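You operate a simulated robot arm through the tools that you are given. There is no shell and no other tool. Be economical: measure what you need, move in short steps, check, and stop when the job is done.

Carry out the task below with a simulated two-armed robot. There is one attempt and no reset: what you move stays moved.

## Task
Jog the brown brick to the sliding stop and rub its burr off.
Fine: 3 jogs of belt three; switch off before you rub; rubbing block back on the reject shelf. What is to be rubbed or washed off counts as gone when no trace of it is left.

It is judged by the outcome, as a careful person would: the job done as asked, and still so three seconds after it is handed in. It fails if anything else is knocked over, pushed out of place, dropped, spilled or broken.

## Robot
Two 7-joint arms with fingered hands on one trunk, on a base that drives. Base frame: it is fixed to the floor where the robot stands at the start and does not move with it; the origin is under the middle of the robot, x ahead of it, y to its left, z up. Lengths are in mm, angles in degrees, forces in N, time in s.
The left shoulder is at the start at [70, 172, 1177], the right one opposite. Places, roughly: beige brick [1750, 1250, 1000]; blue take-up knob [1000, 200, 800]; brown brick [1500, 0, 1000]; cream brick [1750, 1500, 1000]; jog button of belt one [2000, -3200, 800]; jog button of belt three [900, 0, 800]; jog button of belt two [1100, -1300, 800]; jog button of the slat conveyor [3500, -2100, 800]; main switch of belt one [1900, -3000, 800]; main switch of belt three [1000, 0, 800]; main switch of belt two [1100, -1400, 800]; main switch of the slat conveyor [3400, -2000, 800]; orange take-up knob [1000, -200, 800]; red pin [1250, 250, 750]; run button of belt one [1900, -3200, 800]; run button of belt three [900, 200, 800]. Payload 5 kg a hand.
The TCP of each hand is the grasp point between the finger pads, 43 mm short of the fingertips. In the tool frame z runs along the fingers and y along their closing line. The gripper opens to 144 mm. The gripper's body begins 50 mm behind the TCP. The gripper is a hand of 5 fingers: y runs from the thumb to the fingers, the wrist lies at [-21, -124, -221] in the tool frame, and closing takes about 1.5 s.
Orientation is that of the tool frame in the base frame, as a unit quaternion [w, x, y, z]. With the fingers straight down and the wrist toward the robot, the tool's x, y and z point along [0, 1, 0], [1, 0, 0] and [0, 0, -1] of the base frame.

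## Interface
- The arms move only by the tool nudge_tool. It takes "left_plan", "right_plan" or both (then of equal length, played together; a hand with none holds still); each is a list of rows, each a list of 6 numbers: the shift along the base's x, y, z in units of 20 mm (1.0 is 20 mm), then the turn, a rotation vector about the base's x, y, z in units of 8 degrees (1.0 is 8 degrees). In form: [[dx, dy, dz, wx, wy, wz], ...]. A call has 1 to 8 rows; each row shifts and turns the commanded pose from where the row before left it. "left_grip" and "right_grip" are, for a hand that has rows, the opening, from 0 (shut) to 1 (fully open), set as the call begins (left out, the last holds). A call with a number of a shift or a turn outside -1 to 1 is refused whole. Rows are played at 5 a second. More than 50 mm and 8.6 degrees between two rows, or a gripper value outside its range, and nothing of the call is played. A pose out of reach is approached as far as the arm can. The call stops where the force on the tool passes 90 N (or 10 N more than at its start, if that is more) or the arm is blocked; 0.2 s more then pass. Each finger travels about 45 mm/s and halts on what it meets, pressing with about 21 N; the grip force reading is that of the motor and also rises with nothing between the fingers. The clock runs only during rows and for 0.2 s after the last one: add rows that do not move to give the fingers time. It gives the time, the measured TCP pose, the force on the tool (base axes), the opening and the grip force at its end, in the units of the frame above (readings bear some noise), with the torque about the TCP (base axes, N m) and any sound that the robot's microphone picked up, and new pictures: "show" is both (left out), scene, wrist or none (wrist: the cameras of the hands that moved).
- Cameras (640 x 400 px; columns grow to the right, rows downward): "scene" is now at [136.2, 16.3, 1412.5]; the picture's right is [0.21, -0.98, 0.00], its down [-0.55, -0.12, -0.83] and it looks along [0.81, 0.17, -0.56] (base axes); focal length 275 px, centre (320, 200). "left" rides on the left gripper at [-86, -108, -168] in its tool frame; the picture's right is [-0.80, -0.28, 0.53], its down [0.54, -0.73, 0.42] and it looks along [0.27, 0.63, 0.73] (tool axes); focal length 275 px, centre (320, 200). "right" rides on the right gripper at [86, -108, -168] in its tool frame; the picture's right is [-0.80, 0.28, -0.53], its down [-0.54, -0.73, 0.42] and it looks along [-0.27, 0.63, 0.73] (tool axes); focal length 275 px, centre (320, 200). There is no depth. A picture from a camera that has moved, and an enlarged one, comes with that camera's place and axes in the base frame and with its lens.
- move_column(by): slides the trunk up (or, below 0, down) by that many mm; the arms and the scene camera ride with it, the base frame stays. It gives what a move gives, with no picture.
- steer(legs): drives the robot by 1 to 6 legs, each [ahead, left, turn to the left] in mm, mm and degrees, along the robot's own axes; the way and the turn of a leg run together, so that a leg with both is an arc; at most 1500 mm and 180 degrees a leg. The arms and the cameras ride along, it lands a little off, and it stops where it bumps. It gives what a move gives, and a new picture of the scene camera.
- set_fingers(index, middle, ring, little, thumb_bend, thumb_turn, hand): sets how far each is bent, from 0 (flat) to 1 (curled in); at 0.3 the hand is open as for a grip, at 0.7 the pads meet at the TCP. One left out holds its place. A second passes; each finger stops where it meets its share of the squeeze, and holds until it gets a number again. A gripper value or a shape takes the hand back. It gives what a move gives, with no picture; readings hold the bend of each and the force on index, middle, ring, little, thumb and palm. thumb_turn goes from beside the hand (0) to across from the fingers (1), as for a grip.
- grasp_type(shape, hand): the hand has 5 fingers and takes this shape, open, in about a second: jaw (thumb against the fingers, like two jaws); tri (thumb and two fingers); tip (a fingertip pinch); poke (one finger out to press); point (the index stretched); flat (the hand flat); cup (the hand cupped); fist (a fist). The gripper value then closes the fingers along that shape, each until it touches; the sizes above hold for jaw. It gives what a move gives, with no picture.
- turn_head(pan, tilt): turns the head with the scene camera to pan (to the left, within 86 degrees either way) and tilt (down, from -29 to 69), counted from straight ahead of the robot. It gives what a move gives, and a new picture of the scene camera.
- enlarge(camera, box): a new picture of the part [left, top, right, bottom] of that camera's present view, enlarged. It takes no simulated time.
- job_done(): hands the job in; it is judged then, once.

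Go step by step. Nothing tells you exact positions but the pictures and the camera data: compare them with the known pose of the tool, close in by small moves and look again before you grip or let go. The budget is 120 turns and 260 pictures, counting those below and the enlarged ones. Unless the task says otherwise, let go and move clear before handing in, and close with one line.

The tools are called after ">>>" as name(argument=value, ...) on one line, values as JSON. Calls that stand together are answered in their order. nudge_tool: Moves the arms, as the interface text tells. Its arguments: {"type":"object","properties":{"left_plan":{"type":"array"},"left_grip":{"type":"number"},"right_plan":{"type":"array"},"right_grip":{"type":"number"},"show":{"type":"string","enum":["both","scene","wrist","none"]}},"required":[]} The other tools are called the same way: move_column (by) slides the trunk up or down; grasp_type (shape, hand) gives the hand a shape; set_fingers (index, middle, ring, little, thumb_bend, thumb_turn, hand) moves the fingers one by one; steer (legs) drives the base; turn_head (pan, tilt) turns the head that bears the scene camera; enlarge (camera, box) takes an enlarged picture of a part of a camera's view; job_done () hands the job in.

At the start:

```text
clock: 0.0
left_tcp_pos: [670.1, 311.4, 1102.3]
left_tool_rot: [0.0, 0.707, 0.707, 0.0]
left_wrist_force: [1.0, 0.6, 0.0]
left_wrist_torque: [0.0, -0.01, -0.01]
left_grip_width: 143.7
left_grip_force: 0.0
left_shape: jaw
left_bend: [0.3, 0.3, 0.3, 0.3, 0.3, 0.98]
left_finger forces: [0.0, 0.1, 0.0, 0.0, 0.1, 0.0]
right_tcp_pos: [672.3, -144.9, 1088.5]
right_tool_rot: [0.0, 0.708, 0.707, 0.0]
right_wrist_force: [0.6, -0.4, -0.3]
right_wrist_torque: [-0.03, 0.03, 0.01]
right_grip_width: 143.6
right_grip_force: 0.0
right_shape: jaw
right_bend: [0.3, 0.3, 0.3, 0.3, 0.3, 0.98]
right_finger forces: [0.0, 0.1, 0.0, 0.0, 0.1, 0.0]
trunk travel left (down, up): [-275.0, 665.0]
robot x, y, heading: [-2.9, -0.0, 0.1]
head pan, tilt: [12.0, 33.9]
```

scene: 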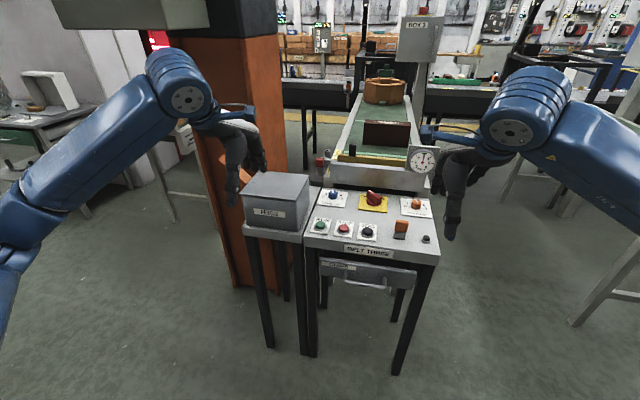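
right: 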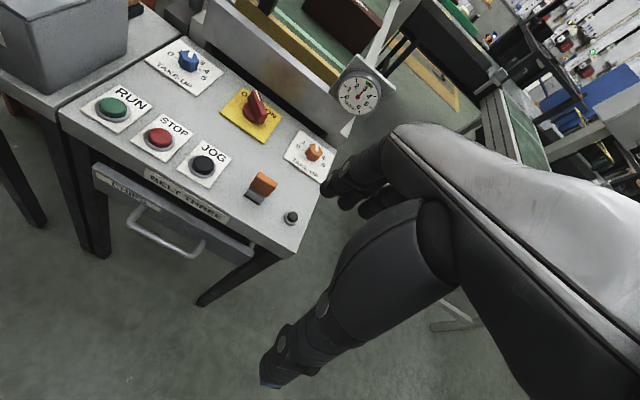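
left: 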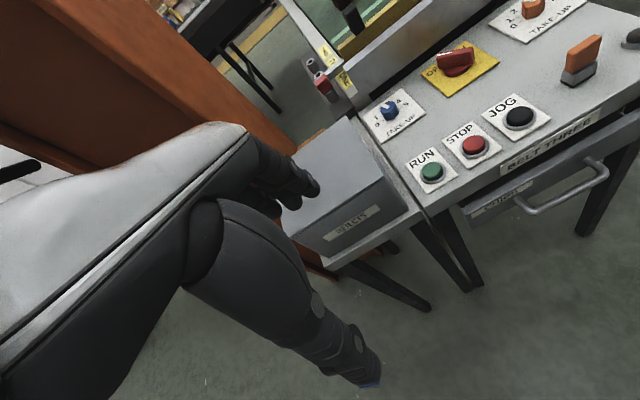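

I see belt three's panel with RUN/STOP/JOG buttons, a red main switch, two take-up knobs, a box left and the belt with a brown block beyond. I'll look closer before moving.

>>> enlarge(camera="scene", box=[300, 60, 460, 160])

>>> enlarge(camera="scene", box=[290, 140, 450, 240])

>>> enlarge(camera="scene", box=[230, 160, 450, 300])

>>> turn_head(pan=0, tilt=20)

```text
4.00 times, centred on (380, 110) of scene
camera zoom: at [136.2, 16.3, 1412.5], right [0.21, -0.98, 0.0], down [-0.55, -0.12, -0.83], along [0.81, 0.17, -0.56], focal length 1099 px, centre (80, 560)
```

zoom: 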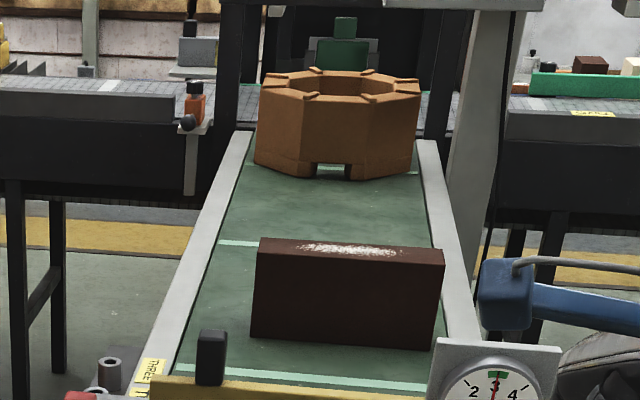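

```text
4.00 times, centred on (370, 190) of scene
camera zoom: at [136.2, 16.3, 1412.5], right [0.21, -0.98, 0.0], down [-0.55, -0.12, -0.83], along [0.81, 0.17, -0.56], focal length 1099 px, centre (120, 240)
```

zoom: 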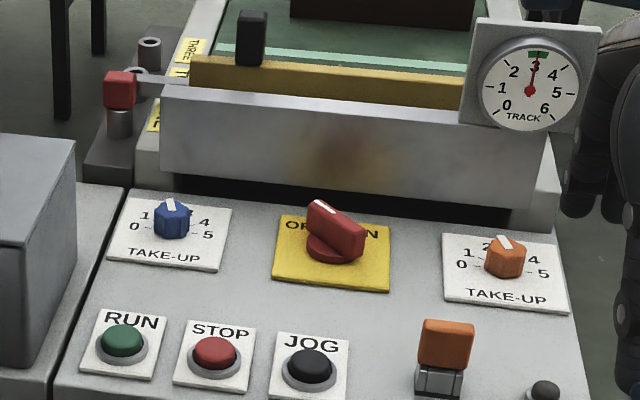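

```text
2.86 times, centred on (340, 230) of scene
camera zoom: at [136.2, 16.3, 1412.5], right [0.21, -0.98, 0.0], down [-0.55, -0.12, -0.83], along [0.81, 0.17, -0.56], focal length 785 px, centre (263, 114)
```

zoom: 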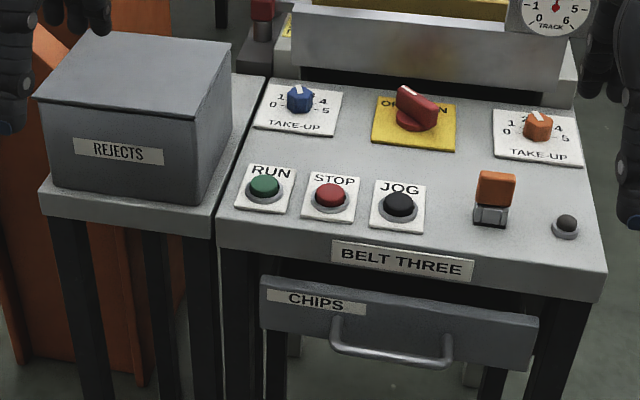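

```text
clock: 0.8
left_tcp_pos: [671.0, 312.4, 1101.1]
left_tool_rot: [0.001, 0.707, 0.707, 0.0]
left_wrist_force: [0.4, -0.6, -0.2]
left_wrist_torque: [-0.03, -0.04, 0.01]
left_grip_width: 143.5
left_grip_force: 0.0
left_shape: jaw
left_bend: [0.3, 0.3, 0.3, 0.3, 0.3, 0.98]
left_finger forces: [0.0, 0.0, 0.0, 0.0, 0.0, 0.0]
right_tcp_pos: [672.3, -144.1, 1089.1]
right_tool_rot: [0.0, 0.707, 0.708, 0.0]
right_wrist_force: [-0.1, 0.0, -0.5]
right_wrist_torque: [0.0, 0.02, 0.0]
right_grip_width: 143.7
right_grip_force: 0.2
right_shape: jaw
right_bend: [0.3, 0.3, 0.3, 0.3, 0.3, 0.98]
right_finger forces: [0.1, 0.0, 0.1, 0.0, 0.0, 0.1]
trunk travel left (down, up): [-275.0, 665.0]
robot x, y, heading: [-1.4, 3.2, 0.2]
head pan, tilt: [0.0, 20.0]
camera scene: at [142.6, -2.1, 1434.5], right [0.0, -1.0, 0.0], down [-0.34, 0.0, -0.94], along [0.94, 0.0, -0.34], focal length 275 px, centre (320, 200)
```

scene: 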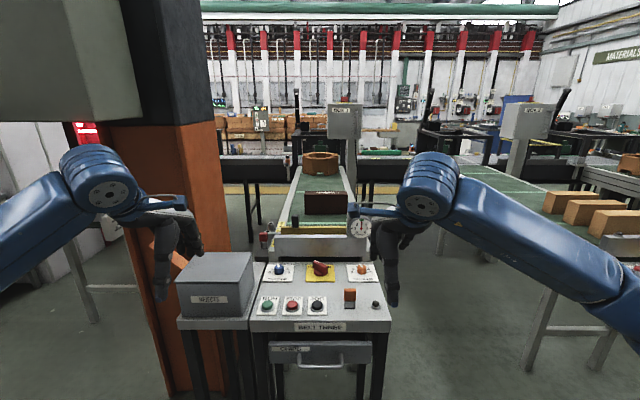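

The belt's main switch, jog button and brick are ahead; I still need to find the rubbing block and the reject shelf. Looking around and closer.

>>> enlarge(camera="scene", box=[240, 140, 400, 240])

>>> turn_head(pan=45, tilt=25)

>>> turn_head(pan=-45, tilt=25)

>>> enlarge(camera="right", box=[80, 0, 400, 240])

>>> enlarge(camera="left", box=[260, 0, 640, 240])

```text
4.00 times, centred on (320, 190) of scene
camera zoom: at [142.6, -2.1, 1434.5], right [0.0, -1.0, 0.0], down [-0.34, 0.0, -0.94], along [0.94, 0.0, -0.34], focal length 1099 px, centre (320, 240)
```

zoom: 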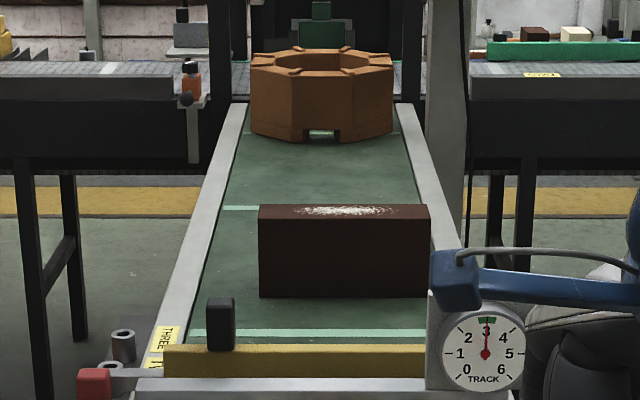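

```text
clock: 1.9
left_tcp_pos: [669.6, 312.2, 1101.4]
left_tool_rot: [0.0, 0.707, 0.707, 0.0]
left_wrist_force: [-0.4, -0.9, 0.1]
left_wrist_torque: [0.0, 0.02, 0.0]
left_grip_width: 143.6
left_grip_force: 0.0
left_shape: jaw
left_bend: [0.3, 0.3, 0.3, 0.3, 0.3, 0.98]
left_finger forces: [0.0, 0.2, 0.1, 0.0, 0.0, 0.0]
right_tcp_pos: [673.0, -144.5, 1089.8]
right_tool_rot: [-0.001, 0.707, 0.707, 0.0]
right_wrist_force: [-0.3, 0.3, 0.8]
right_wrist_torque: [-0.01, -0.02, 0.01]
right_grip_width: 143.5
right_grip_force: 0.1
right_shape: jaw
right_bend: [0.3, 0.3, 0.3, 0.3, 0.3, 0.98]
right_finger forces: [0.0, 0.0, 0.1, 0.0, 0.1, 0.0]
trunk travel left (down, up): [-275.0, 665.0]
robot x, y, heading: [-3.0, -0.3, -0.0]
head pan, tilt: [45.0, 25.0]
camera scene: at [114.7, 63.0, 1426.5], right [0.71, -0.71, 0.0], down [-0.3, -0.3, -0.91], along [0.64, 0.64, -0.42], focal length 275 px, centre (320, 200)
```

scene: 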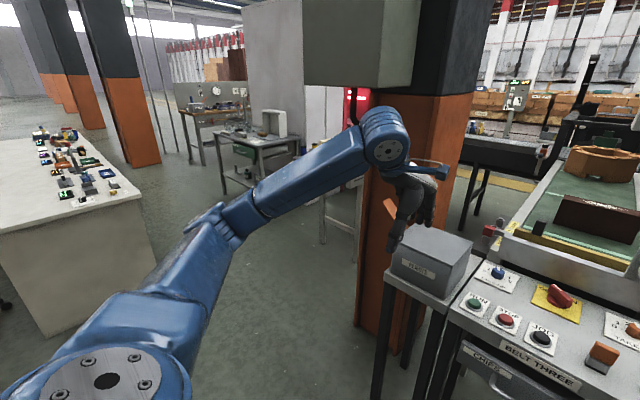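

```text
clock: 3.5
left_tcp_pos: [670.3, 312.6, 1101.2]
left_tool_rot: [0.0, 0.707, 0.707, -0.001]
left_wrist_force: [0.1, 0.6, -0.3]
left_wrist_torque: [0.01, 0.01, 0.01]
left_grip_width: 143.4
left_grip_force: 0.1
left_shape: jaw
left_bend: [0.3, 0.3, 0.3, 0.3, 0.3, 0.98]
left_finger forces: [0.0, 0.0, 0.0, 0.0, 0.1, 0.0]
right_tcp_pos: [672.5, -144.6, 1089.0]
right_tool_rot: [0.0, 0.708, 0.707, 0.0]
right_wrist_force: [-0.3, 0.2, 0.2]
right_wrist_torque: [-0.01, 0.04, 0.0]
right_grip_width: 143.7
right_grip_force: 0.0
right_shape: jaw
right_bend: [0.3, 0.3, 0.3, 0.3, 0.3, 0.98]
right_finger forces: [0.1, 0.1, 0.1, 0.1, 0.1, 0.1]
trunk travel left (down, up): [-275.0, 665.0]
robot x, y, heading: [0.4, -3.5, -0.2]
head pan, tilt: [-45.0, 25.0]
camera scene: at [114.7, -67.2, 1426.5], right [-0.71, -0.71, 0.0], down [-0.3, 0.3, -0.91], along [0.64, -0.64, -0.42], focal length 275 px, centre (320, 200)
```

scene: 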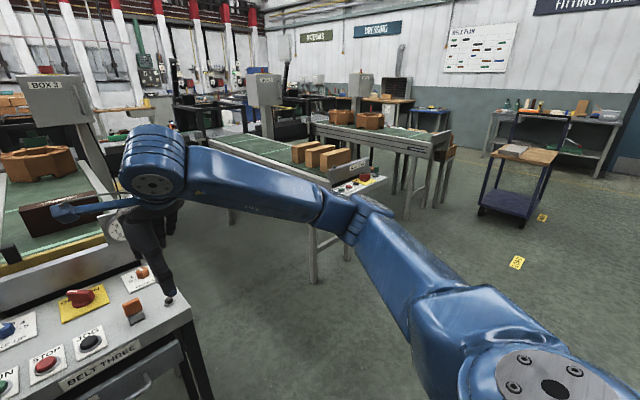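

```text
1.67 times, centred on (240, 120) of right
camera zoom: at [563.5, -58.5, 1256.6], right [0.28, -0.8, 0.53], down [-0.73, -0.54, -0.42], along [0.63, -0.27, -0.73], focal length 459 px, centre (453, 333)
```

zoom: 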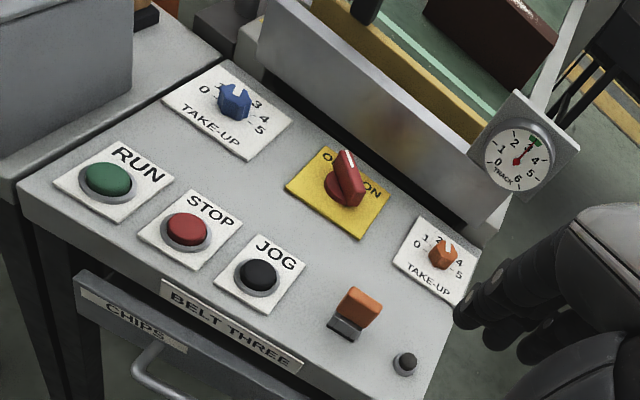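

```text
1.67 times, centred on (450, 120) of left
camera zoom: at [561.7, 226.4, 1269.6], right [-0.28, -0.8, -0.53], down [-0.73, 0.54, -0.42], along [0.63, 0.27, -0.73], focal length 459 px, centre (103, 333)
```

zoom: 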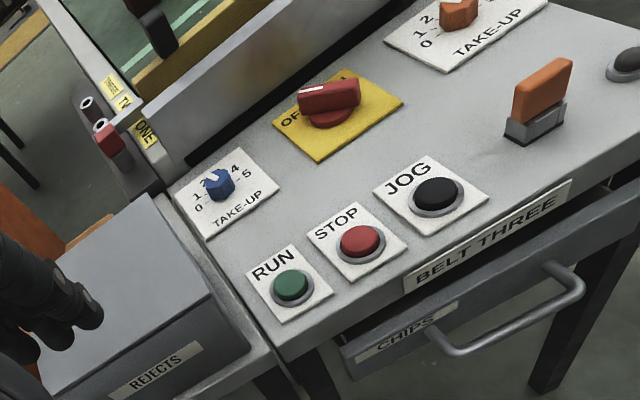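

The main switch appears to point to OFF (white mark at left). Something orange‑brown is behind the REJECTS box — probably the rubbing block. I'll raise the trunk and look over.

>>> move_column(by=400)

>>> turn_head(pan=10, tilt=48)

>>> enlarge(camera="scene", box=[180, 80, 420, 240])

```text
clock: 7.4
left_tcp_pos: [670.3, 312.0, 1502.5]
left_tool_rot: [0.0, 0.707, 0.707, 0.0]
left_wrist_force: [0.1, 0.3, 0.3]
left_wrist_torque: [0.0, 0.0, -0.01]
left_grip_width: 143.5
left_grip_force: 0.0
left_shape: jaw
left_bend: [0.3, 0.3, 0.3, 0.3, 0.3, 0.98]
left_finger forces: [0.0, 0.0, 0.0, 0.0, 0.0, 0.0]
right_tcp_pos: [672.8, -145.5, 1487.8]
right_tool_rot: [0.0, 0.707, 0.707, 0.0]
right_wrist_force: [0.4, -0.5, 0.4]
right_wrist_torque: [-0.01, 0.0, 0.01]
right_grip_width: 143.5
right_grip_force: 0.1
right_shape: jaw
right_bend: [0.3, 0.3, 0.3, 0.3, 0.3, 0.98]
right_finger forces: [0.0, 0.0, 0.0, 0.0, 0.0, 0.0]
trunk travel left (down, up): [-675.0, 265.0]
robot x, y, heading: [0.1, 2.9, -0.3]
head pan, tilt: [-45.0, 25.0]
```

```text
clock: 8.6
left_tcp_pos: [671.1, 311.7, 1501.9]
left_tool_rot: [-0.001, 0.707, 0.707, -0.001]
left_wrist_force: [0.2, 1.0, 1.1]
left_wrist_torque: [-0.04, -0.01, -0.01]
left_grip_width: 143.6
left_grip_force: 0.1
left_shape: jaw
left_bend: [0.3, 0.3, 0.3, 0.3, 0.3, 0.98]
left_finger forces: [0.1, 0.0, 0.1, 0.0, 0.0, 0.0]
right_tcp_pos: [672.3, -145.6, 1488.4]
right_tool_rot: [0.0, 0.707, 0.707, 0.0]
right_wrist_force: [-0.1, -0.7, 0.1]
right_wrist_torque: [0.0, 0.07, -0.01]
right_grip_width: 143.4
right_grip_force: 0.0
right_shape: jaw
right_bend: [0.3, 0.3, 0.3, 0.3, 0.3, 0.98]
right_finger forces: [0.0, 0.0, 0.1, 0.0, 0.1, 0.1]
trunk travel left (down, up): [-675.0, 265.0]
robot x, y, heading: [-1.3, -1.9, 0.1]
head pan, tilt: [10.0, 48.0]
camera scene: at [127.2, 11.5, 1791.8], right [0.17, -0.98, 0.0], down [-0.73, -0.13, -0.67], along [0.66, 0.12, -0.74], focal length 275 px, centre (320, 200)
```

scene: 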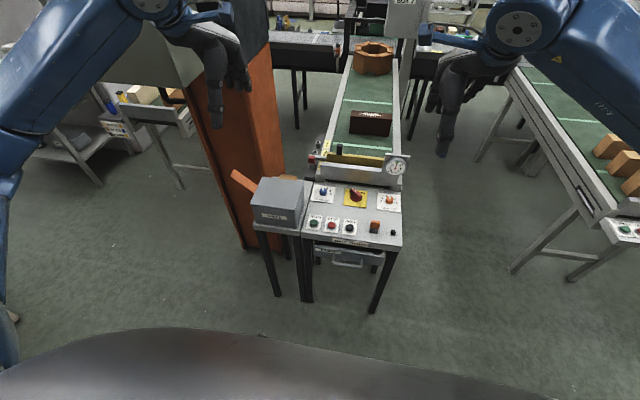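

```text
2.50 times, centred on (300, 160) of scene
camera zoom: at [127.2, 11.5, 1791.8], right [0.17, -0.98, 0.0], down [-0.73, -0.13, -0.67], along [0.66, 0.12, -0.74], focal length 687 px, centre (370, 300)
```

zoom: 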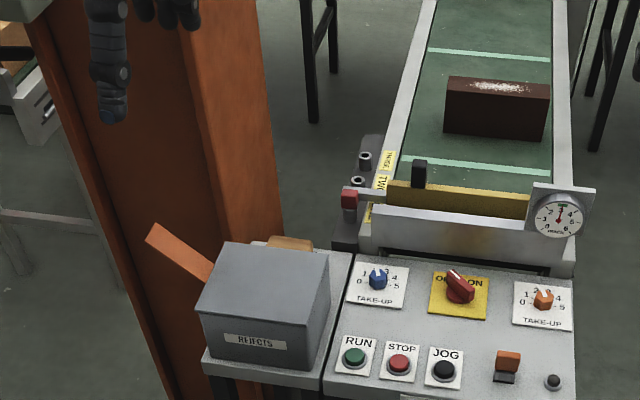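

Something brown sits just behind the REJECTS box. I'll use the left wrist camera from this height.

>>> nudge_tool(left_plan=[[1, 0, 0, 0, 0, 0], [1, 0, 0, 0, 0, 0], [1, 0, 0, 0, 0, 0], [1, 0, 0, 0, 0, 0], [1, 0, 0, 0, 0, 0], [1, 0, 0, 0, 0, 0], [1, 0, 0, 0, 0, 0]], show="wrist")

>>> enlarge(camera="left", box=[320, 180, 640, 380])

```text
clock: 10.2
left_tcp_pos: [812.5, 310.3, 1501.2]
left_tool_rot: [-0.001, 0.707, 0.707, -0.001]
left_wrist_force: [0.7, -0.8, -0.1]
left_wrist_torque: [0.02, 0.03, 0.01]
left_grip_width: 143.3
left_grip_force: 0.0
left_shape: jaw
left_bend: [0.3, 0.3, 0.3, 0.3, 0.3, 0.98]
left_finger forces: [0.1, 0.1, 0.1, 0.0, 0.0, 0.1]
right_tcp_pos: [674.3, -145.9, 1489.0]
right_tool_rot: [-0.001, 0.707, 0.707, -0.001]
right_wrist_force: [-0.5, 0.3, 0.2]
right_wrist_torque: [0.01, -0.02, 0.0]
right_grip_width: 143.7
right_grip_force: 0.2
right_shape: jaw
right_bend: [0.3, 0.3, 0.3, 0.3, 0.3, 0.98]
right_finger forces: [0.0, 0.0, 0.1, 0.1, 0.0, 0.1]
trunk travel left (down, up): [-675.0, 265.0]
robot x, y, heading: [-1.9, 0.9, -0.2]
head pan, tilt: [10.0, 48.0]
camera left: at [703.2, 224.1, 1668.8], right [-0.28, -0.8, -0.53], down [-0.73, 0.54, -0.42], along [0.63, 0.27, -0.73], focal length 275 px, centre (320, 200)
```

left: 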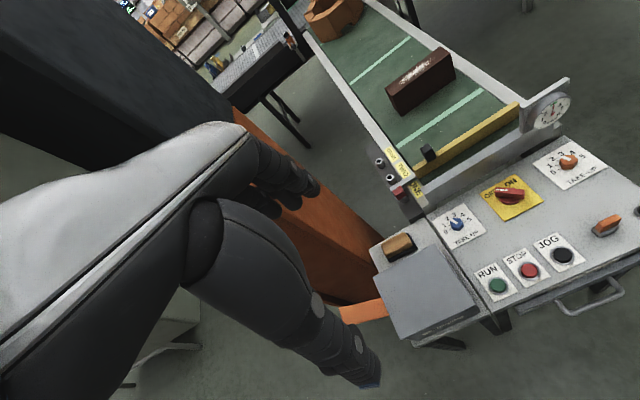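

```text
2.00 times, centred on (480, 280) of left
camera zoom: at [703.2, 224.1, 1668.8], right [-0.28, -0.8, -0.53], down [-0.73, 0.54, -0.42], along [0.63, 0.27, -0.73], focal length 551 px, centre (0, 40)
```

zoom: 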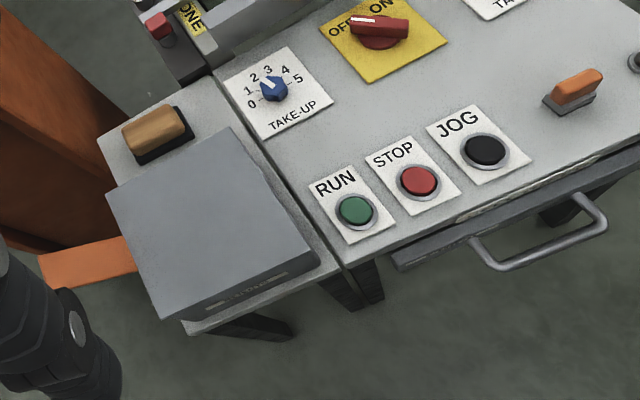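

The wooden rubbing block with a black pad sits behind the box at about [1080, 342, 820]. I need to know how far I can drive forward, so I look down at my own base.

>>> turn_head(pan=0, tilt=69)

```text
clock: 11.0
left_tcp_pos: [809.9, 311.4, 1499.9]
left_tool_rot: [0.001, 0.707, 0.708, 0.001]
left_wrist_force: [-0.2, -0.8, -0.2]
left_wrist_torque: [-0.01, 0.04, -0.04]
left_grip_width: 143.8
left_grip_force: 0.0
left_shape: jaw
left_bend: [0.3, 0.3, 0.3, 0.3, 0.3, 0.98]
left_finger forces: [0.1, 0.0, 0.0, 0.1, 0.1, 0.0]
right_tcp_pos: [672.7, -144.9, 1487.9]
right_tool_rot: [0.0, 0.708, 0.707, 0.0]
right_wrist_force: [0.2, 0.6, 0.4]
right_wrist_torque: [0.06, -0.04, 0.06]
right_grip_width: 143.5
right_grip_force: 0.0
right_shape: jaw
right_bend: [0.3, 0.3, 0.3, 0.3, 0.3, 0.98]
right_finger forces: [0.0, 0.0, 0.1, 0.0, 0.1, 0.0]
trunk travel left (down, up): [-675.0, 265.0]
robot x, y, heading: [-1.1, -1.0, -0.1]
head pan, tilt: [0.0, 68.8]
camera scene: at [105.6, -2.1, 1767.1], right [0.0, -1.0, 0.0], down [-0.93, 0.0, -0.36], along [0.36, 0.0, -0.93], focal length 275 px, centre (320, 200)
```

scene: 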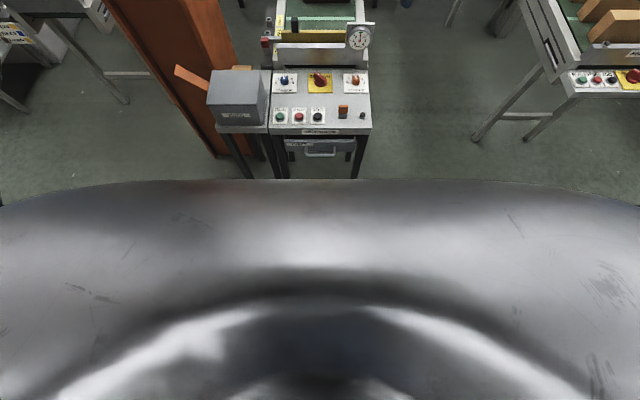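

Panel front edge is at x≈794. I'll pull the left hand back, lower the trunk, and drive 220 mm ahead.

>>> nudge_tool(left_plan=[[-1, 0, 0, 0, 0, 0], [-1, 0, 0, 0, 0, 0], [-1, 0, 0, 0, 0, 0], [-1, 0, 0, 0, 0, 0], [-1, 0, 0, 0, 0, 0], [-1, 0, 0, 0, 0, 0], [-1, 0, 0, 0, 0, 0]], show="none")

>>> move_column(by=-350)

>>> steer(legs=[[220, 0, 0]])

>>> turn_head(pan=0, tilt=40)

```text
clock: 12.6
left_tcp_pos: [670.3, 311.5, 1501.2]
left_tool_rot: [0.0, 0.707, 0.707, 0.0]
left_wrist_force: [0.1, -0.1, -0.4]
left_wrist_torque: [-0.01, -0.02, 0.01]
left_grip_width: 143.7
left_grip_force: 0.1
left_shape: jaw
left_bend: [0.3, 0.3, 0.3, 0.3, 0.3, 0.98]
left_finger forces: [0.0, 0.0, 0.0, 0.1, 0.0, 0.0]
right_tcp_pos: [672.5, -144.5, 1488.8]
right_tool_rot: [0.0, 0.707, 0.707, 0.0]
right_wrist_force: [0.6, 0.2, 1.7]
right_wrist_torque: [0.0, -0.01, -0.04]
right_grip_width: 143.8
right_grip_force: 0.0
right_shape: jaw
right_bend: [0.3, 0.3, 0.3, 0.3, 0.3, 0.98]
right_finger forces: [0.0, 0.0, 0.0, 0.0, 0.0, 0.1]
trunk travel left (down, up): [-675.0, 265.0]
robot x, y, heading: [0.0, 0.4, -0.1]
head pan, tilt: [0.0, 68.8]
```

```text
clock: 16.1
left_tcp_pos: [671.8, 310.8, 1152.0]
left_tool_rot: [-0.001, 0.707, 0.707, 0.0]
left_wrist_force: [0.0, 0.1, 0.3]
left_wrist_torque: [0.03, -0.07, -0.04]
left_grip_width: 143.8
left_grip_force: 0.0
left_shape: jaw
left_bend: [0.3, 0.3, 0.3, 0.3, 0.3, 0.98]
left_finger forces: [0.1, 0.1, 0.1, 0.1, 0.0, 0.1]
right_tcp_pos: [671.8, -144.4, 1138.4]
right_tool_rot: [0.0, 0.707, 0.707, 0.0]
right_wrist_force: [0.2, 0.0, 0.3]
right_wrist_torque: [0.01, 0.01, 0.03]
right_grip_width: 143.6
right_grip_force: 0.0
right_shape: jaw
right_bend: [0.3, 0.3, 0.3, 0.3, 0.3, 0.98]
right_finger forces: [0.0, 0.0, 0.0, 0.0, 0.0, 0.0]
trunk travel left (down, up): [-325.0, 615.0]
robot x, y, heading: [3.1, 1.1, 0.1]
head pan, tilt: [0.0, 68.8]
```

```text
clock: 17.8
left_tcp_pos: [895.4, 313.9, 1151.8]
left_tool_rot: [-0.001, 0.707, 0.707, -0.001]
left_wrist_force: [0.4, 0.0, 0.1]
left_wrist_torque: [-0.01, 0.02, -0.03]
left_grip_width: 143.9
left_grip_force: 0.0
left_shape: jaw
left_bend: [0.3, 0.3, 0.3, 0.3, 0.3, 0.98]
left_finger forces: [0.1, 0.1, 0.1, 0.1, 0.1, 0.0]
right_tcp_pos: [897.2, -143.4, 1138.9]
right_tool_rot: [0.0, 0.706, 0.708, 0.0]
right_wrist_force: [0.3, 0.3, 0.5]
right_wrist_torque: [-0.04, 0.01, 0.02]
right_grip_width: 143.7
right_grip_force: 0.1
right_shape: jaw
right_bend: [0.3, 0.3, 0.3, 0.3, 0.3, 0.98]
right_finger forces: [0.1, 0.0, 0.1, 0.0, 0.0, 0.1]
trunk travel left (down, up): [-325.0, 615.0]
robot x, y, heading: [221.5, 0.9, 0.2]
head pan, tilt: [0.0, 68.8]
camera scene: at [329.1, -1.8, 1417.1], right [0.0, -1.0, 0.0], down [-0.93, 0.0, -0.36], along [0.36, 0.0, -0.93], focal length 275 px, centre (320, 200)
```

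scene: 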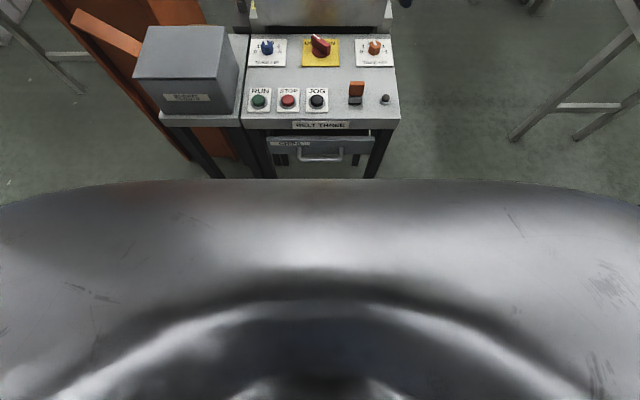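

```text
clock: 18.7
left_tcp_pos: [894.2, 312.8, 1151.9]
left_tool_rot: [0.0, 0.706, 0.708, 0.0]
left_wrist_force: [-0.4, -0.6, 0.4]
left_wrist_torque: [-0.01, -0.01, 0.05]
left_grip_width: 143.7
left_grip_force: 0.1
left_shape: jaw
left_bend: [0.3, 0.3, 0.3, 0.3, 0.3, 0.98]
left_finger forces: [0.0, 0.0, 0.0, 0.0, 0.1, 0.0]
right_tcp_pos: [895.9, -143.0, 1139.2]
right_tool_rot: [0.0, 0.706, 0.708, 0.001]
right_wrist_force: [-0.6, -0.3, -0.3]
right_wrist_torque: [0.01, 0.01, -0.01]
right_grip_width: 143.8
right_grip_force: 0.0
right_shape: jaw
right_bend: [0.3, 0.3, 0.3, 0.3, 0.3, 0.98]
right_finger forces: [0.0, 0.0, 0.0, 0.0, 0.0, 0.0]
trunk travel left (down, up): [-325.0, 615.0]
robot x, y, heading: [223.5, 0.2, 0.2]
head pan, tilt: [0.0, 40.0]
camera scene: at [357.6, -1.8, 1453.2], right [0.0, -1.0, 0.0], down [-0.64, 0.0, -0.77], along [0.77, 0.0, -0.64], focal length 275 px, centre (320, 200)
```

scene: 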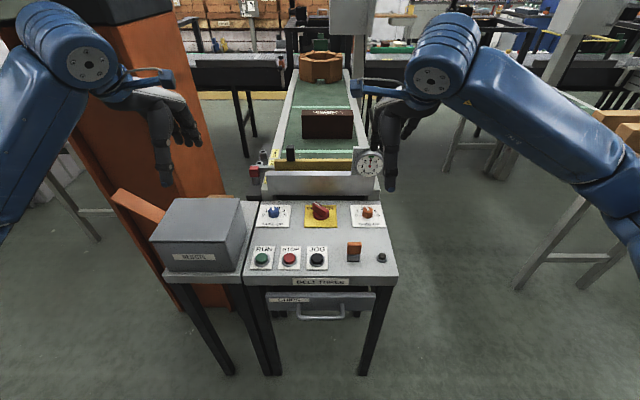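

Robot is at x≈222. I look closely at the switch to plan the turn.

>>> enlarge(camera="scene", box=[250, 180, 410, 280])

>>> enlarge(camera="scene", box=[290, 195, 354, 235])

>>> enlarge(camera="right", box=[0, 0, 640, 400])

>>> enlarge(camera="left", box=[0, 0, 640, 400])

```text
4.00 times, centred on (330, 230) of scene
camera zoom: at [357.6, -1.8, 1453.2], right [0.0, -1.0, 0.0], down [-0.64, 0.0, -0.77], along [0.77, 0.0, -0.64], focal length 1099 px, centre (280, 80)
```

zoom: 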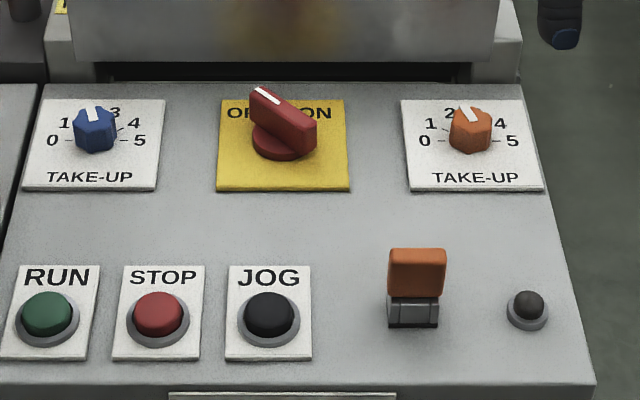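

```text
10.00 times, centred on (322, 215) of scene
camera zoom: at [357.6, -1.8, 1453.2], right [0.0, -1.0, 0.0], down [-0.64, 0.0, -0.77], along [0.77, 0.0, -0.64], focal length 2747 px, centre (300, 50)
```

zoom: 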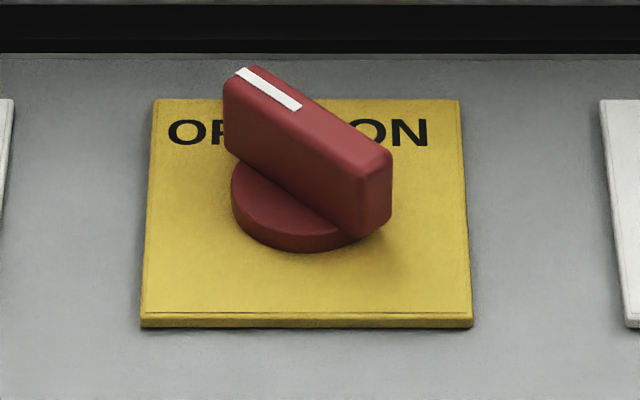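

```text
1.00 times, centred on (320, 200) of right (not enlarged: the box is as wide or as high as the picture)
camera zoom: at [786.7, -57.6, 1306.9], right [0.29, -0.8, 0.53], down [-0.72, -0.54, -0.42], along [0.63, -0.27, -0.73], focal length 275 px, centre (320, 200)
```

zoom: 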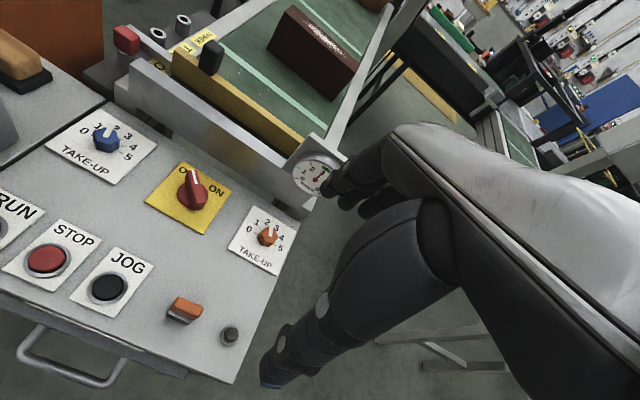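

```text
1.00 times, centred on (320, 200) of left (not enlarged: the box is as wide or as high as the picture)
camera zoom: at [786.0, 226.6, 1320.5], right [-0.28, -0.8, -0.53], down [-0.73, 0.54, -0.42], along [0.63, 0.27, -0.73], focal length 275 px, centre (320, 200)
```

zoom: 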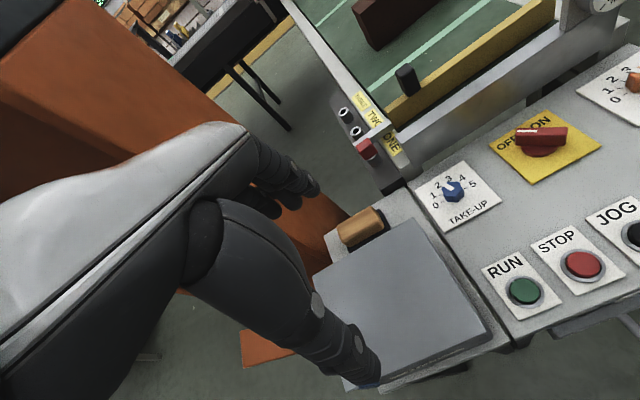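

The switch bar points far‑left (OFF); ON means turning it clockwise about 90°. I'll shape the right hand into a poke and see where the finger is.

>>> grasp_type(hand="right", shape="poke")

>>> nudge_tool(right_plan=[[-0.5, 0.5, 0, 0, 0, 0], [-1, 1, 0, 0, 0, 0], [0, 1, -1, 0, 0, 0], [0, 1, -1, 0, 0, 0], [0, 1, -1, 0, 0, 0], [0, 1, -1, 0, 0, 0], [0, 1, -1, 0, 0, 0]])

```text
clock: 19.6
left_tcp_pos: [894.8, 313.3, 1151.7]
left_tool_rot: [0.0, 0.706, 0.708, 0.0]
left_wrist_force: [0.0, -0.1, -0.7]
left_wrist_torque: [0.04, -0.03, 0.01]
left_grip_width: 143.6
left_grip_force: 0.1
left_shape: jaw
left_bend: [0.3, 0.3, 0.3, 0.3, 0.3, 0.98]
left_finger forces: [0.1, 0.1, 0.0, 0.0, 0.0, 0.0]
right_tcp_pos: [897.1, -144.7, 1139.0]
right_tool_rot: [0.0, 0.707, 0.707, 0.0]
right_wrist_force: [-0.1, -0.1, -0.3]
right_wrist_torque: [0.02, -0.01, 0.0]
right_grip_width: 0.0
right_grip_force: 0.1
right_shape: poke
right_bend: [0.7, 0.7, 0.99, 0.99, 1.0, 1.0]
right_finger forces: [0.0, 0.1, 0.0, 0.1, 0.0, 0.1]
trunk travel left (down, up): [-325.0, 615.0]
robot x, y, heading: [222.0, 3.3, 0.1]
head pan, tilt: [0.0, 40.0]
```

```text
clock: 21.2
left_tcp_pos: [894.4, 314.2, 1151.6]
left_tool_rot: [0.0, 0.707, 0.708, -0.001]
left_wrist_force: [0.2, 0.3, -0.8]
left_wrist_torque: [0.0, 0.0, -0.01]
left_grip_width: 143.7
left_grip_force: 0.1
left_shape: jaw
left_bend: [0.3, 0.3, 0.3, 0.3, 0.3, 0.98]
left_finger forces: [0.0, 0.1, 0.1, 0.0, 0.0, 0.0]
right_tcp_pos: [865.6, -12.5, 1038.8]
right_tool_rot: [0.0, 0.707, 0.707, 0.0]
right_wrist_force: [0.4, 0.4, -0.3]
right_wrist_torque: [-0.06, 0.02, -0.01]
right_grip_width: 0.0
right_grip_force: 0.1
right_shape: poke
right_bend: [0.7, 0.7, 0.99, 0.99, 1.0, 1.0]
right_finger forces: [0.1, 0.0, 0.0, 0.1, 0.0, 0.1]
trunk travel left (down, up): [-325.0, 615.0]
robot x, y, heading: [221.5, 0.0, 0.2]
head pan, tilt: [0.0, 40.0]
camera scene: at [358.6, -0.7, 1453.2], right [0.0, -1.0, 0.0], down [-0.64, 0.0, -0.77], along [0.77, 0.0, -0.64], focal length 275 px, centre (320, 200)
camera right: at [757.2, 74.5, 1206.4], right [0.28, -0.8, 0.53], down [-0.73, -0.54, -0.42], along [0.63, -0.27, -0.73], focal length 275 px, centre (320, 200)
```

scene: 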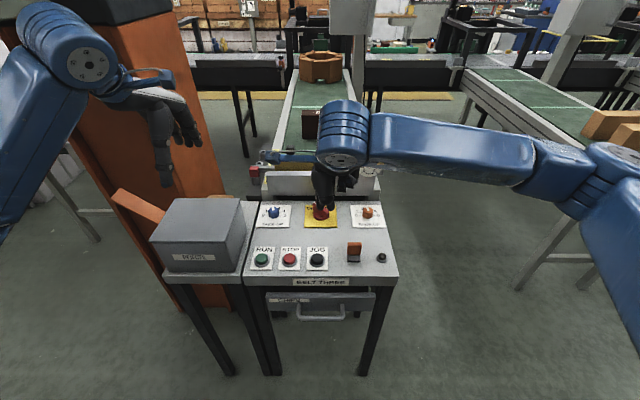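
right: 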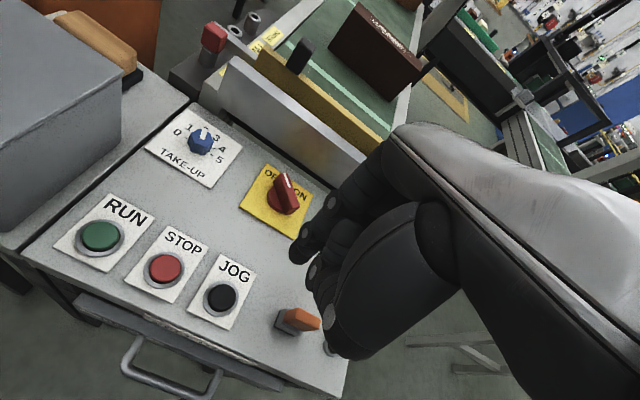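

The poke shape leaves index and middle down; I'll curl the middle so only the index extends, then look.

>>> set_fingers(hand="right", middle=1.0, index=0.6)

>>> enlarge(camera="right", box=[200, 120, 440, 360])

>>> enlarge(camera="scene", box=[280, 140, 380, 230])

```text
clock: 22.2
left_tcp_pos: [894.4, 312.9, 1150.9]
left_tool_rot: [0.0, 0.706, 0.708, -0.001]
left_wrist_force: [-0.2, -0.4, -0.4]
left_wrist_torque: [0.01, -0.05, 0.0]
left_grip_width: 143.4
left_grip_force: 0.0
left_shape: jaw
left_bend: [0.3, 0.3, 0.3, 0.3, 0.3, 0.98]
left_finger forces: [0.1, 0.0, 0.0, 0.0, 0.0, 0.1]
right_tcp_pos: [865.5, -10.8, 1038.0]
right_tool_rot: [0.0, 0.707, 0.707, 0.0]
right_wrist_force: [0.5, 0.1, 1.1]
right_wrist_torque: [0.0, -0.01, 0.02]
right_grip_width: 60.4
right_grip_force: 0.0
right_shape: fingers
right_bend: [0.6, 0.79, 0.99, 0.99, 1.0, 1.0]
right_finger forces: [0.0, 0.0, 0.0, 0.1, 0.0, 0.0]
trunk travel left (down, up): [-325.0, 615.0]
robot x, y, heading: [223.3, -1.1, 0.1]
head pan, tilt: [0.0, 40.0]
```

```text
1.67 times, centred on (320, 240) of right
camera zoom: at [756.8, 73.8, 1206.7], right [0.29, -0.8, 0.53], down [-0.73, -0.54, -0.42], along [0.63, -0.27, -0.73], focal length 459 px, centre (320, 133)
```

zoom: 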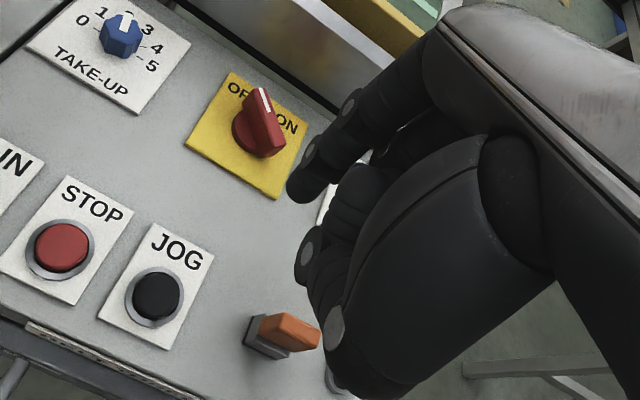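

```text
4.44 times, centred on (330, 185) of scene
camera zoom: at [358.3, -1.6, 1453.2], right [0.0, -1.0, 0.0], down [-0.64, 0.0, -0.77], along [0.77, 0.0, -0.64], focal length 1221 px, centre (276, 267)
```

zoom: 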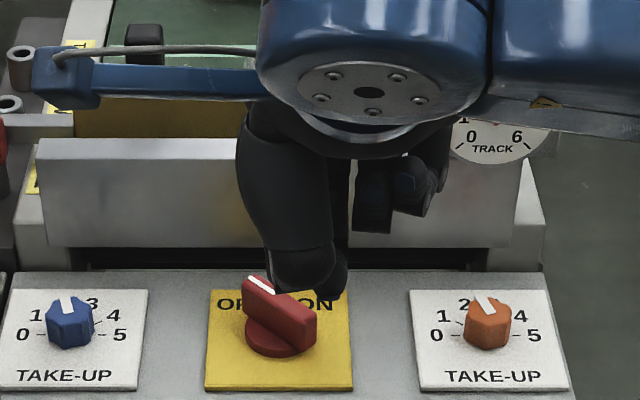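

Unclear which finger is lowest; try the "point" shape and see.

>>> grasp_type(hand="right", shape="point")

>>> enlarge(camera="right", box=[120, 40, 520, 400])

>>> enlarge(camera="scene", box=[280, 140, 380, 230])

>>> enlarge(camera="left", box=[320, 0, 640, 200])

```text
clock: 23.1
left_tcp_pos: [894.4, 312.0, 1152.0]
left_tool_rot: [0.0, 0.706, 0.708, 0.0]
left_wrist_force: [0.2, 0.1, 0.0]
left_wrist_torque: [-0.01, 0.02, -0.02]
left_grip_width: 143.6
left_grip_force: 0.1
left_shape: jaw
left_bend: [0.3, 0.3, 0.3, 0.3, 0.3, 0.98]
left_finger forces: [0.1, 0.0, 0.1, 0.1, 0.1, 0.1]
right_tcp_pos: [866.2, -13.2, 1038.6]
right_tool_rot: [0.001, 0.706, 0.708, 0.0]
right_wrist_force: [-0.9, -0.5, -0.1]
right_wrist_torque: [-0.02, 0.0, -0.03]
right_grip_width: 136.1
right_grip_force: 0.1
right_shape: point
right_bend: [0.19, 1.0, 1.0, 1.0, 0.98, 0.88]
right_finger forces: [0.0, 0.0, 0.0, 0.0, 0.0, 0.0]
trunk travel left (down, up): [-325.0, 615.0]
robot x, y, heading: [224.2, -1.9, 0.0]
head pan, tilt: [0.0, 40.0]
```

```text
1.11 times, centred on (320, 220) of right
camera zoom: at [756.7, 73.6, 1206.8], right [0.29, -0.8, 0.53], down [-0.73, -0.54, -0.42], along [0.63, -0.27, -0.73], focal length 306 px, centre (320, 178)
```

zoom: 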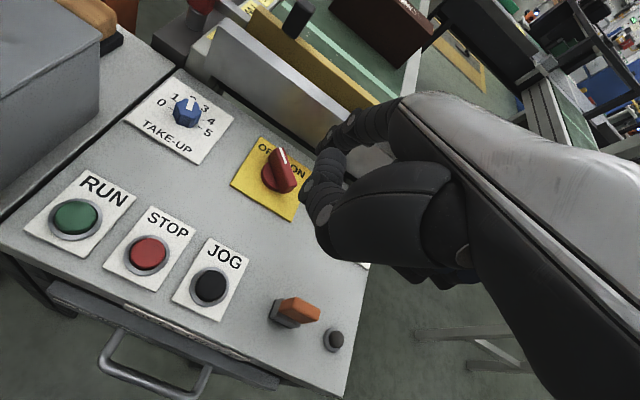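

```text
4.44 times, centred on (330, 185) of scene
camera zoom: at [358.2, -1.7, 1453.2], right [0.0, -1.0, 0.0], down [-0.64, 0.0, -0.77], along [0.77, 0.0, -0.64], focal length 1221 px, centre (276, 267)
```

zoom: 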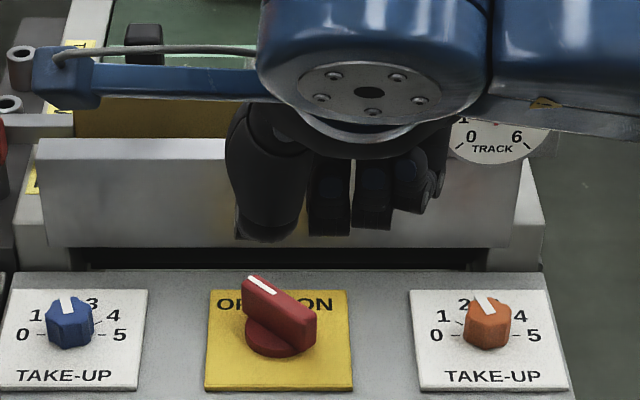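

```text
2.00 times, centred on (480, 100) of left
camera zoom: at [786.5, 226.6, 1320.2], right [-0.28, -0.8, -0.53], down [-0.73, 0.54, -0.42], along [0.63, 0.27, -0.73], focal length 551 px, centre (0, 400)
```

zoom: 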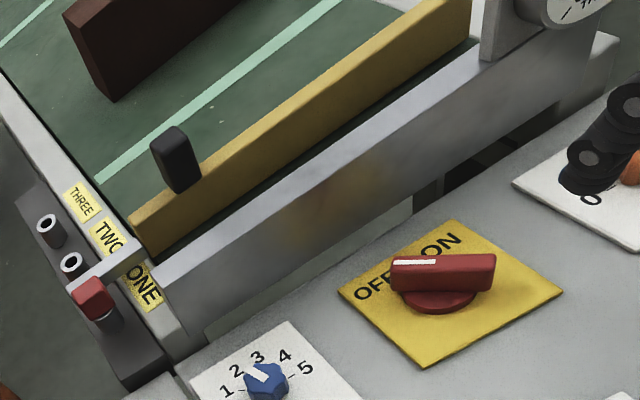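

I'll set the fingers explicitly: index moderately bent to point down, others curled, thumb out of the way.

>>> set_fingers(hand="right", index=0.5, middle=1.0, ring=1.0, little=1.0, thumb_bend=0.3, thumb_turn=0.3)

>>> enlarge(camera="right", box=[120, 40, 520, 400])

>>> enlarge(camera="scene", box=[280, 140, 380, 230])

>>> enlarge(camera="left", box=[320, 0, 640, 200])

```text
clock: 24.1
left_tcp_pos: [895.2, 312.3, 1152.5]
left_tool_rot: [-0.001, 0.707, 0.707, 0.0]
left_wrist_force: [-0.3, 0.9, -0.2]
left_wrist_torque: [0.03, 0.0, -0.01]
left_grip_width: 143.7
left_grip_force: 0.1
left_shape: jaw
left_bend: [0.3, 0.3, 0.3, 0.3, 0.3, 0.98]
left_finger forces: [0.1, 0.0, 0.0, 0.0, 0.0, 0.0]
right_tcp_pos: [866.7, -12.8, 1039.4]
right_tool_rot: [0.001, 0.706, 0.708, 0.0]
right_wrist_force: [-0.5, -0.2, 0.2]
right_wrist_torque: [0.02, 0.02, -0.04]
right_grip_width: 163.2
right_grip_force: 0.0
right_shape: fingers
right_bend: [0.5, 1.0, 1.0, 1.0, 0.3, 0.29]
right_finger forces: [0.1, 0.0, 0.0, 0.0, 0.0, 0.1]
trunk travel left (down, up): [-325.0, 615.0]
robot x, y, heading: [219.2, -2.4, 0.3]
head pan, tilt: [0.0, 40.0]
```

```text
1.11 times, centred on (320, 220) of right
camera zoom: at [756.7, 73.7, 1206.8], right [0.29, -0.8, 0.53], down [-0.73, -0.54, -0.42], along [0.63, -0.27, -0.73], focal length 306 px, centre (320, 178)
```

zoom: 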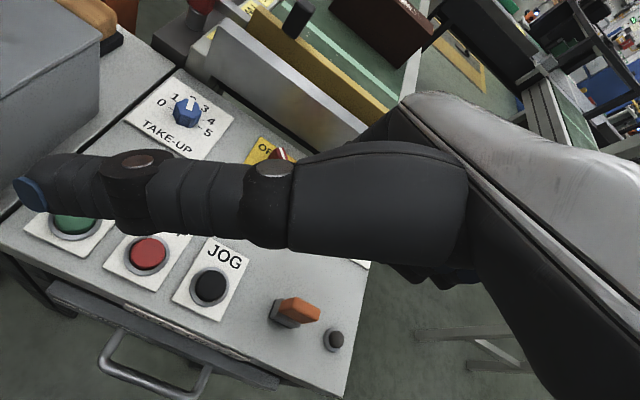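

```text
4.44 times, centred on (330, 185) of scene
camera zoom: at [358.2, -1.7, 1453.2], right [0.0, -1.0, 0.0], down [-0.64, 0.0, -0.77], along [0.77, 0.0, -0.64], focal length 1221 px, centre (276, 267)
```

zoom: 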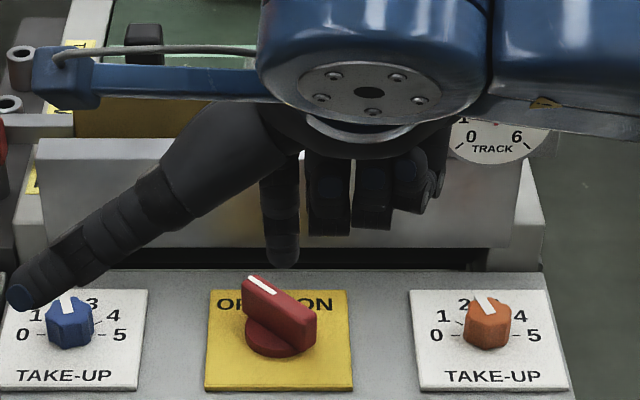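

```text
2.00 times, centred on (480, 100) of left
camera zoom: at [786.5, 226.6, 1320.2], right [-0.28, -0.8, -0.53], down [-0.73, 0.54, -0.42], along [0.63, 0.27, -0.73], focal length 551 px, centre (0, 400)
```

zoom: 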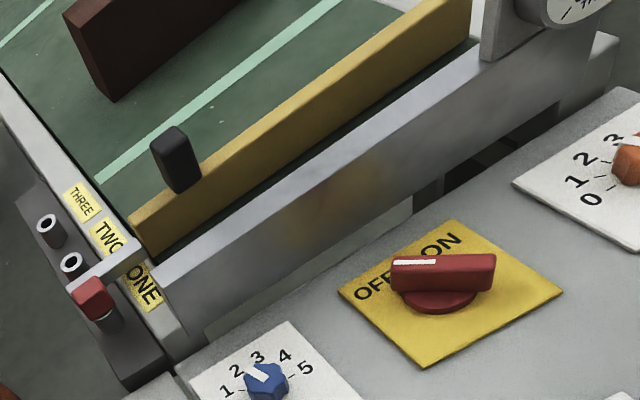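

Index at 0.5 points straight down well; fold the thumb back in.

>>> set_fingers(hand="right", thumb_bend=1.0, thumb_turn=0.88)

>>> enlarge(camera="right", box=[200, 100, 440, 300])

>>> enlarge(camera="scene", box=[280, 140, 380, 230])

```text
clock: 25.1
left_tcp_pos: [895.4, 312.0, 1152.1]
left_tool_rot: [0.0, 0.707, 0.708, -0.001]
left_wrist_force: [-0.1, -0.7, 0.0]
left_wrist_torque: [0.01, 0.04, -0.01]
left_grip_width: 143.8
left_grip_force: 0.2
left_shape: jaw
left_bend: [0.3, 0.3, 0.3, 0.3, 0.3, 0.98]
left_finger forces: [0.0, 0.0, 0.0, 0.0, 0.0, 0.0]
right_tcp_pos: [865.4, -12.8, 1039.0]
right_tool_rot: [0.0, 0.707, 0.708, 0.0]
right_wrist_force: [1.0, 1.1, -0.1]
right_wrist_torque: [-0.01, 0.04, 0.04]
right_grip_width: 33.7
right_grip_force: 0.1
right_shape: fingers
right_bend: [0.46, 1.0, 1.0, 1.0, 0.94, 0.89]
right_finger forces: [0.0, 0.0, 0.0, 0.0, 0.1, 0.0]
trunk travel left (down, up): [-325.0, 615.0]
robot x, y, heading: [227.2, 2.6, 0.2]
head pan, tilt: [0.0, 40.0]
```

```text
2.00 times, centred on (320, 200) of right
camera zoom: at [756.7, 73.7, 1206.8], right [0.29, -0.8, 0.53], down [-0.73, -0.54, -0.42], along [0.63, -0.27, -0.73], focal length 551 px, centre (320, 200)
```

zoom: 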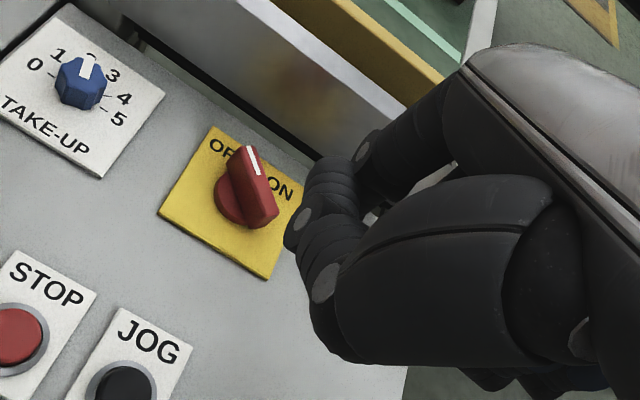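

```text
4.44 times, centred on (330, 185) of scene
camera zoom: at [358.2, -1.7, 1453.2], right [0.0, -1.0, 0.0], down [-0.64, 0.0, -0.77], along [0.77, 0.0, -0.64], focal length 1221 px, centre (276, 267)
```

zoom: 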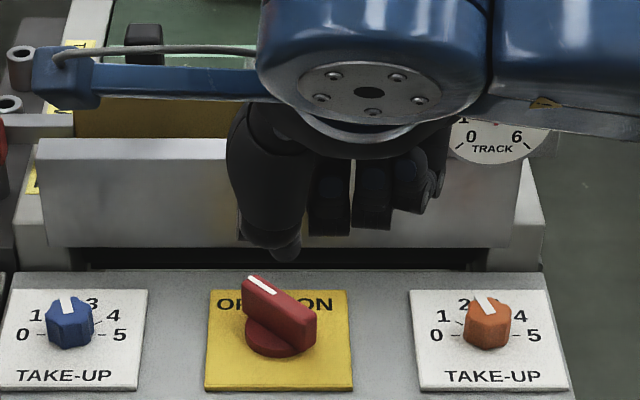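

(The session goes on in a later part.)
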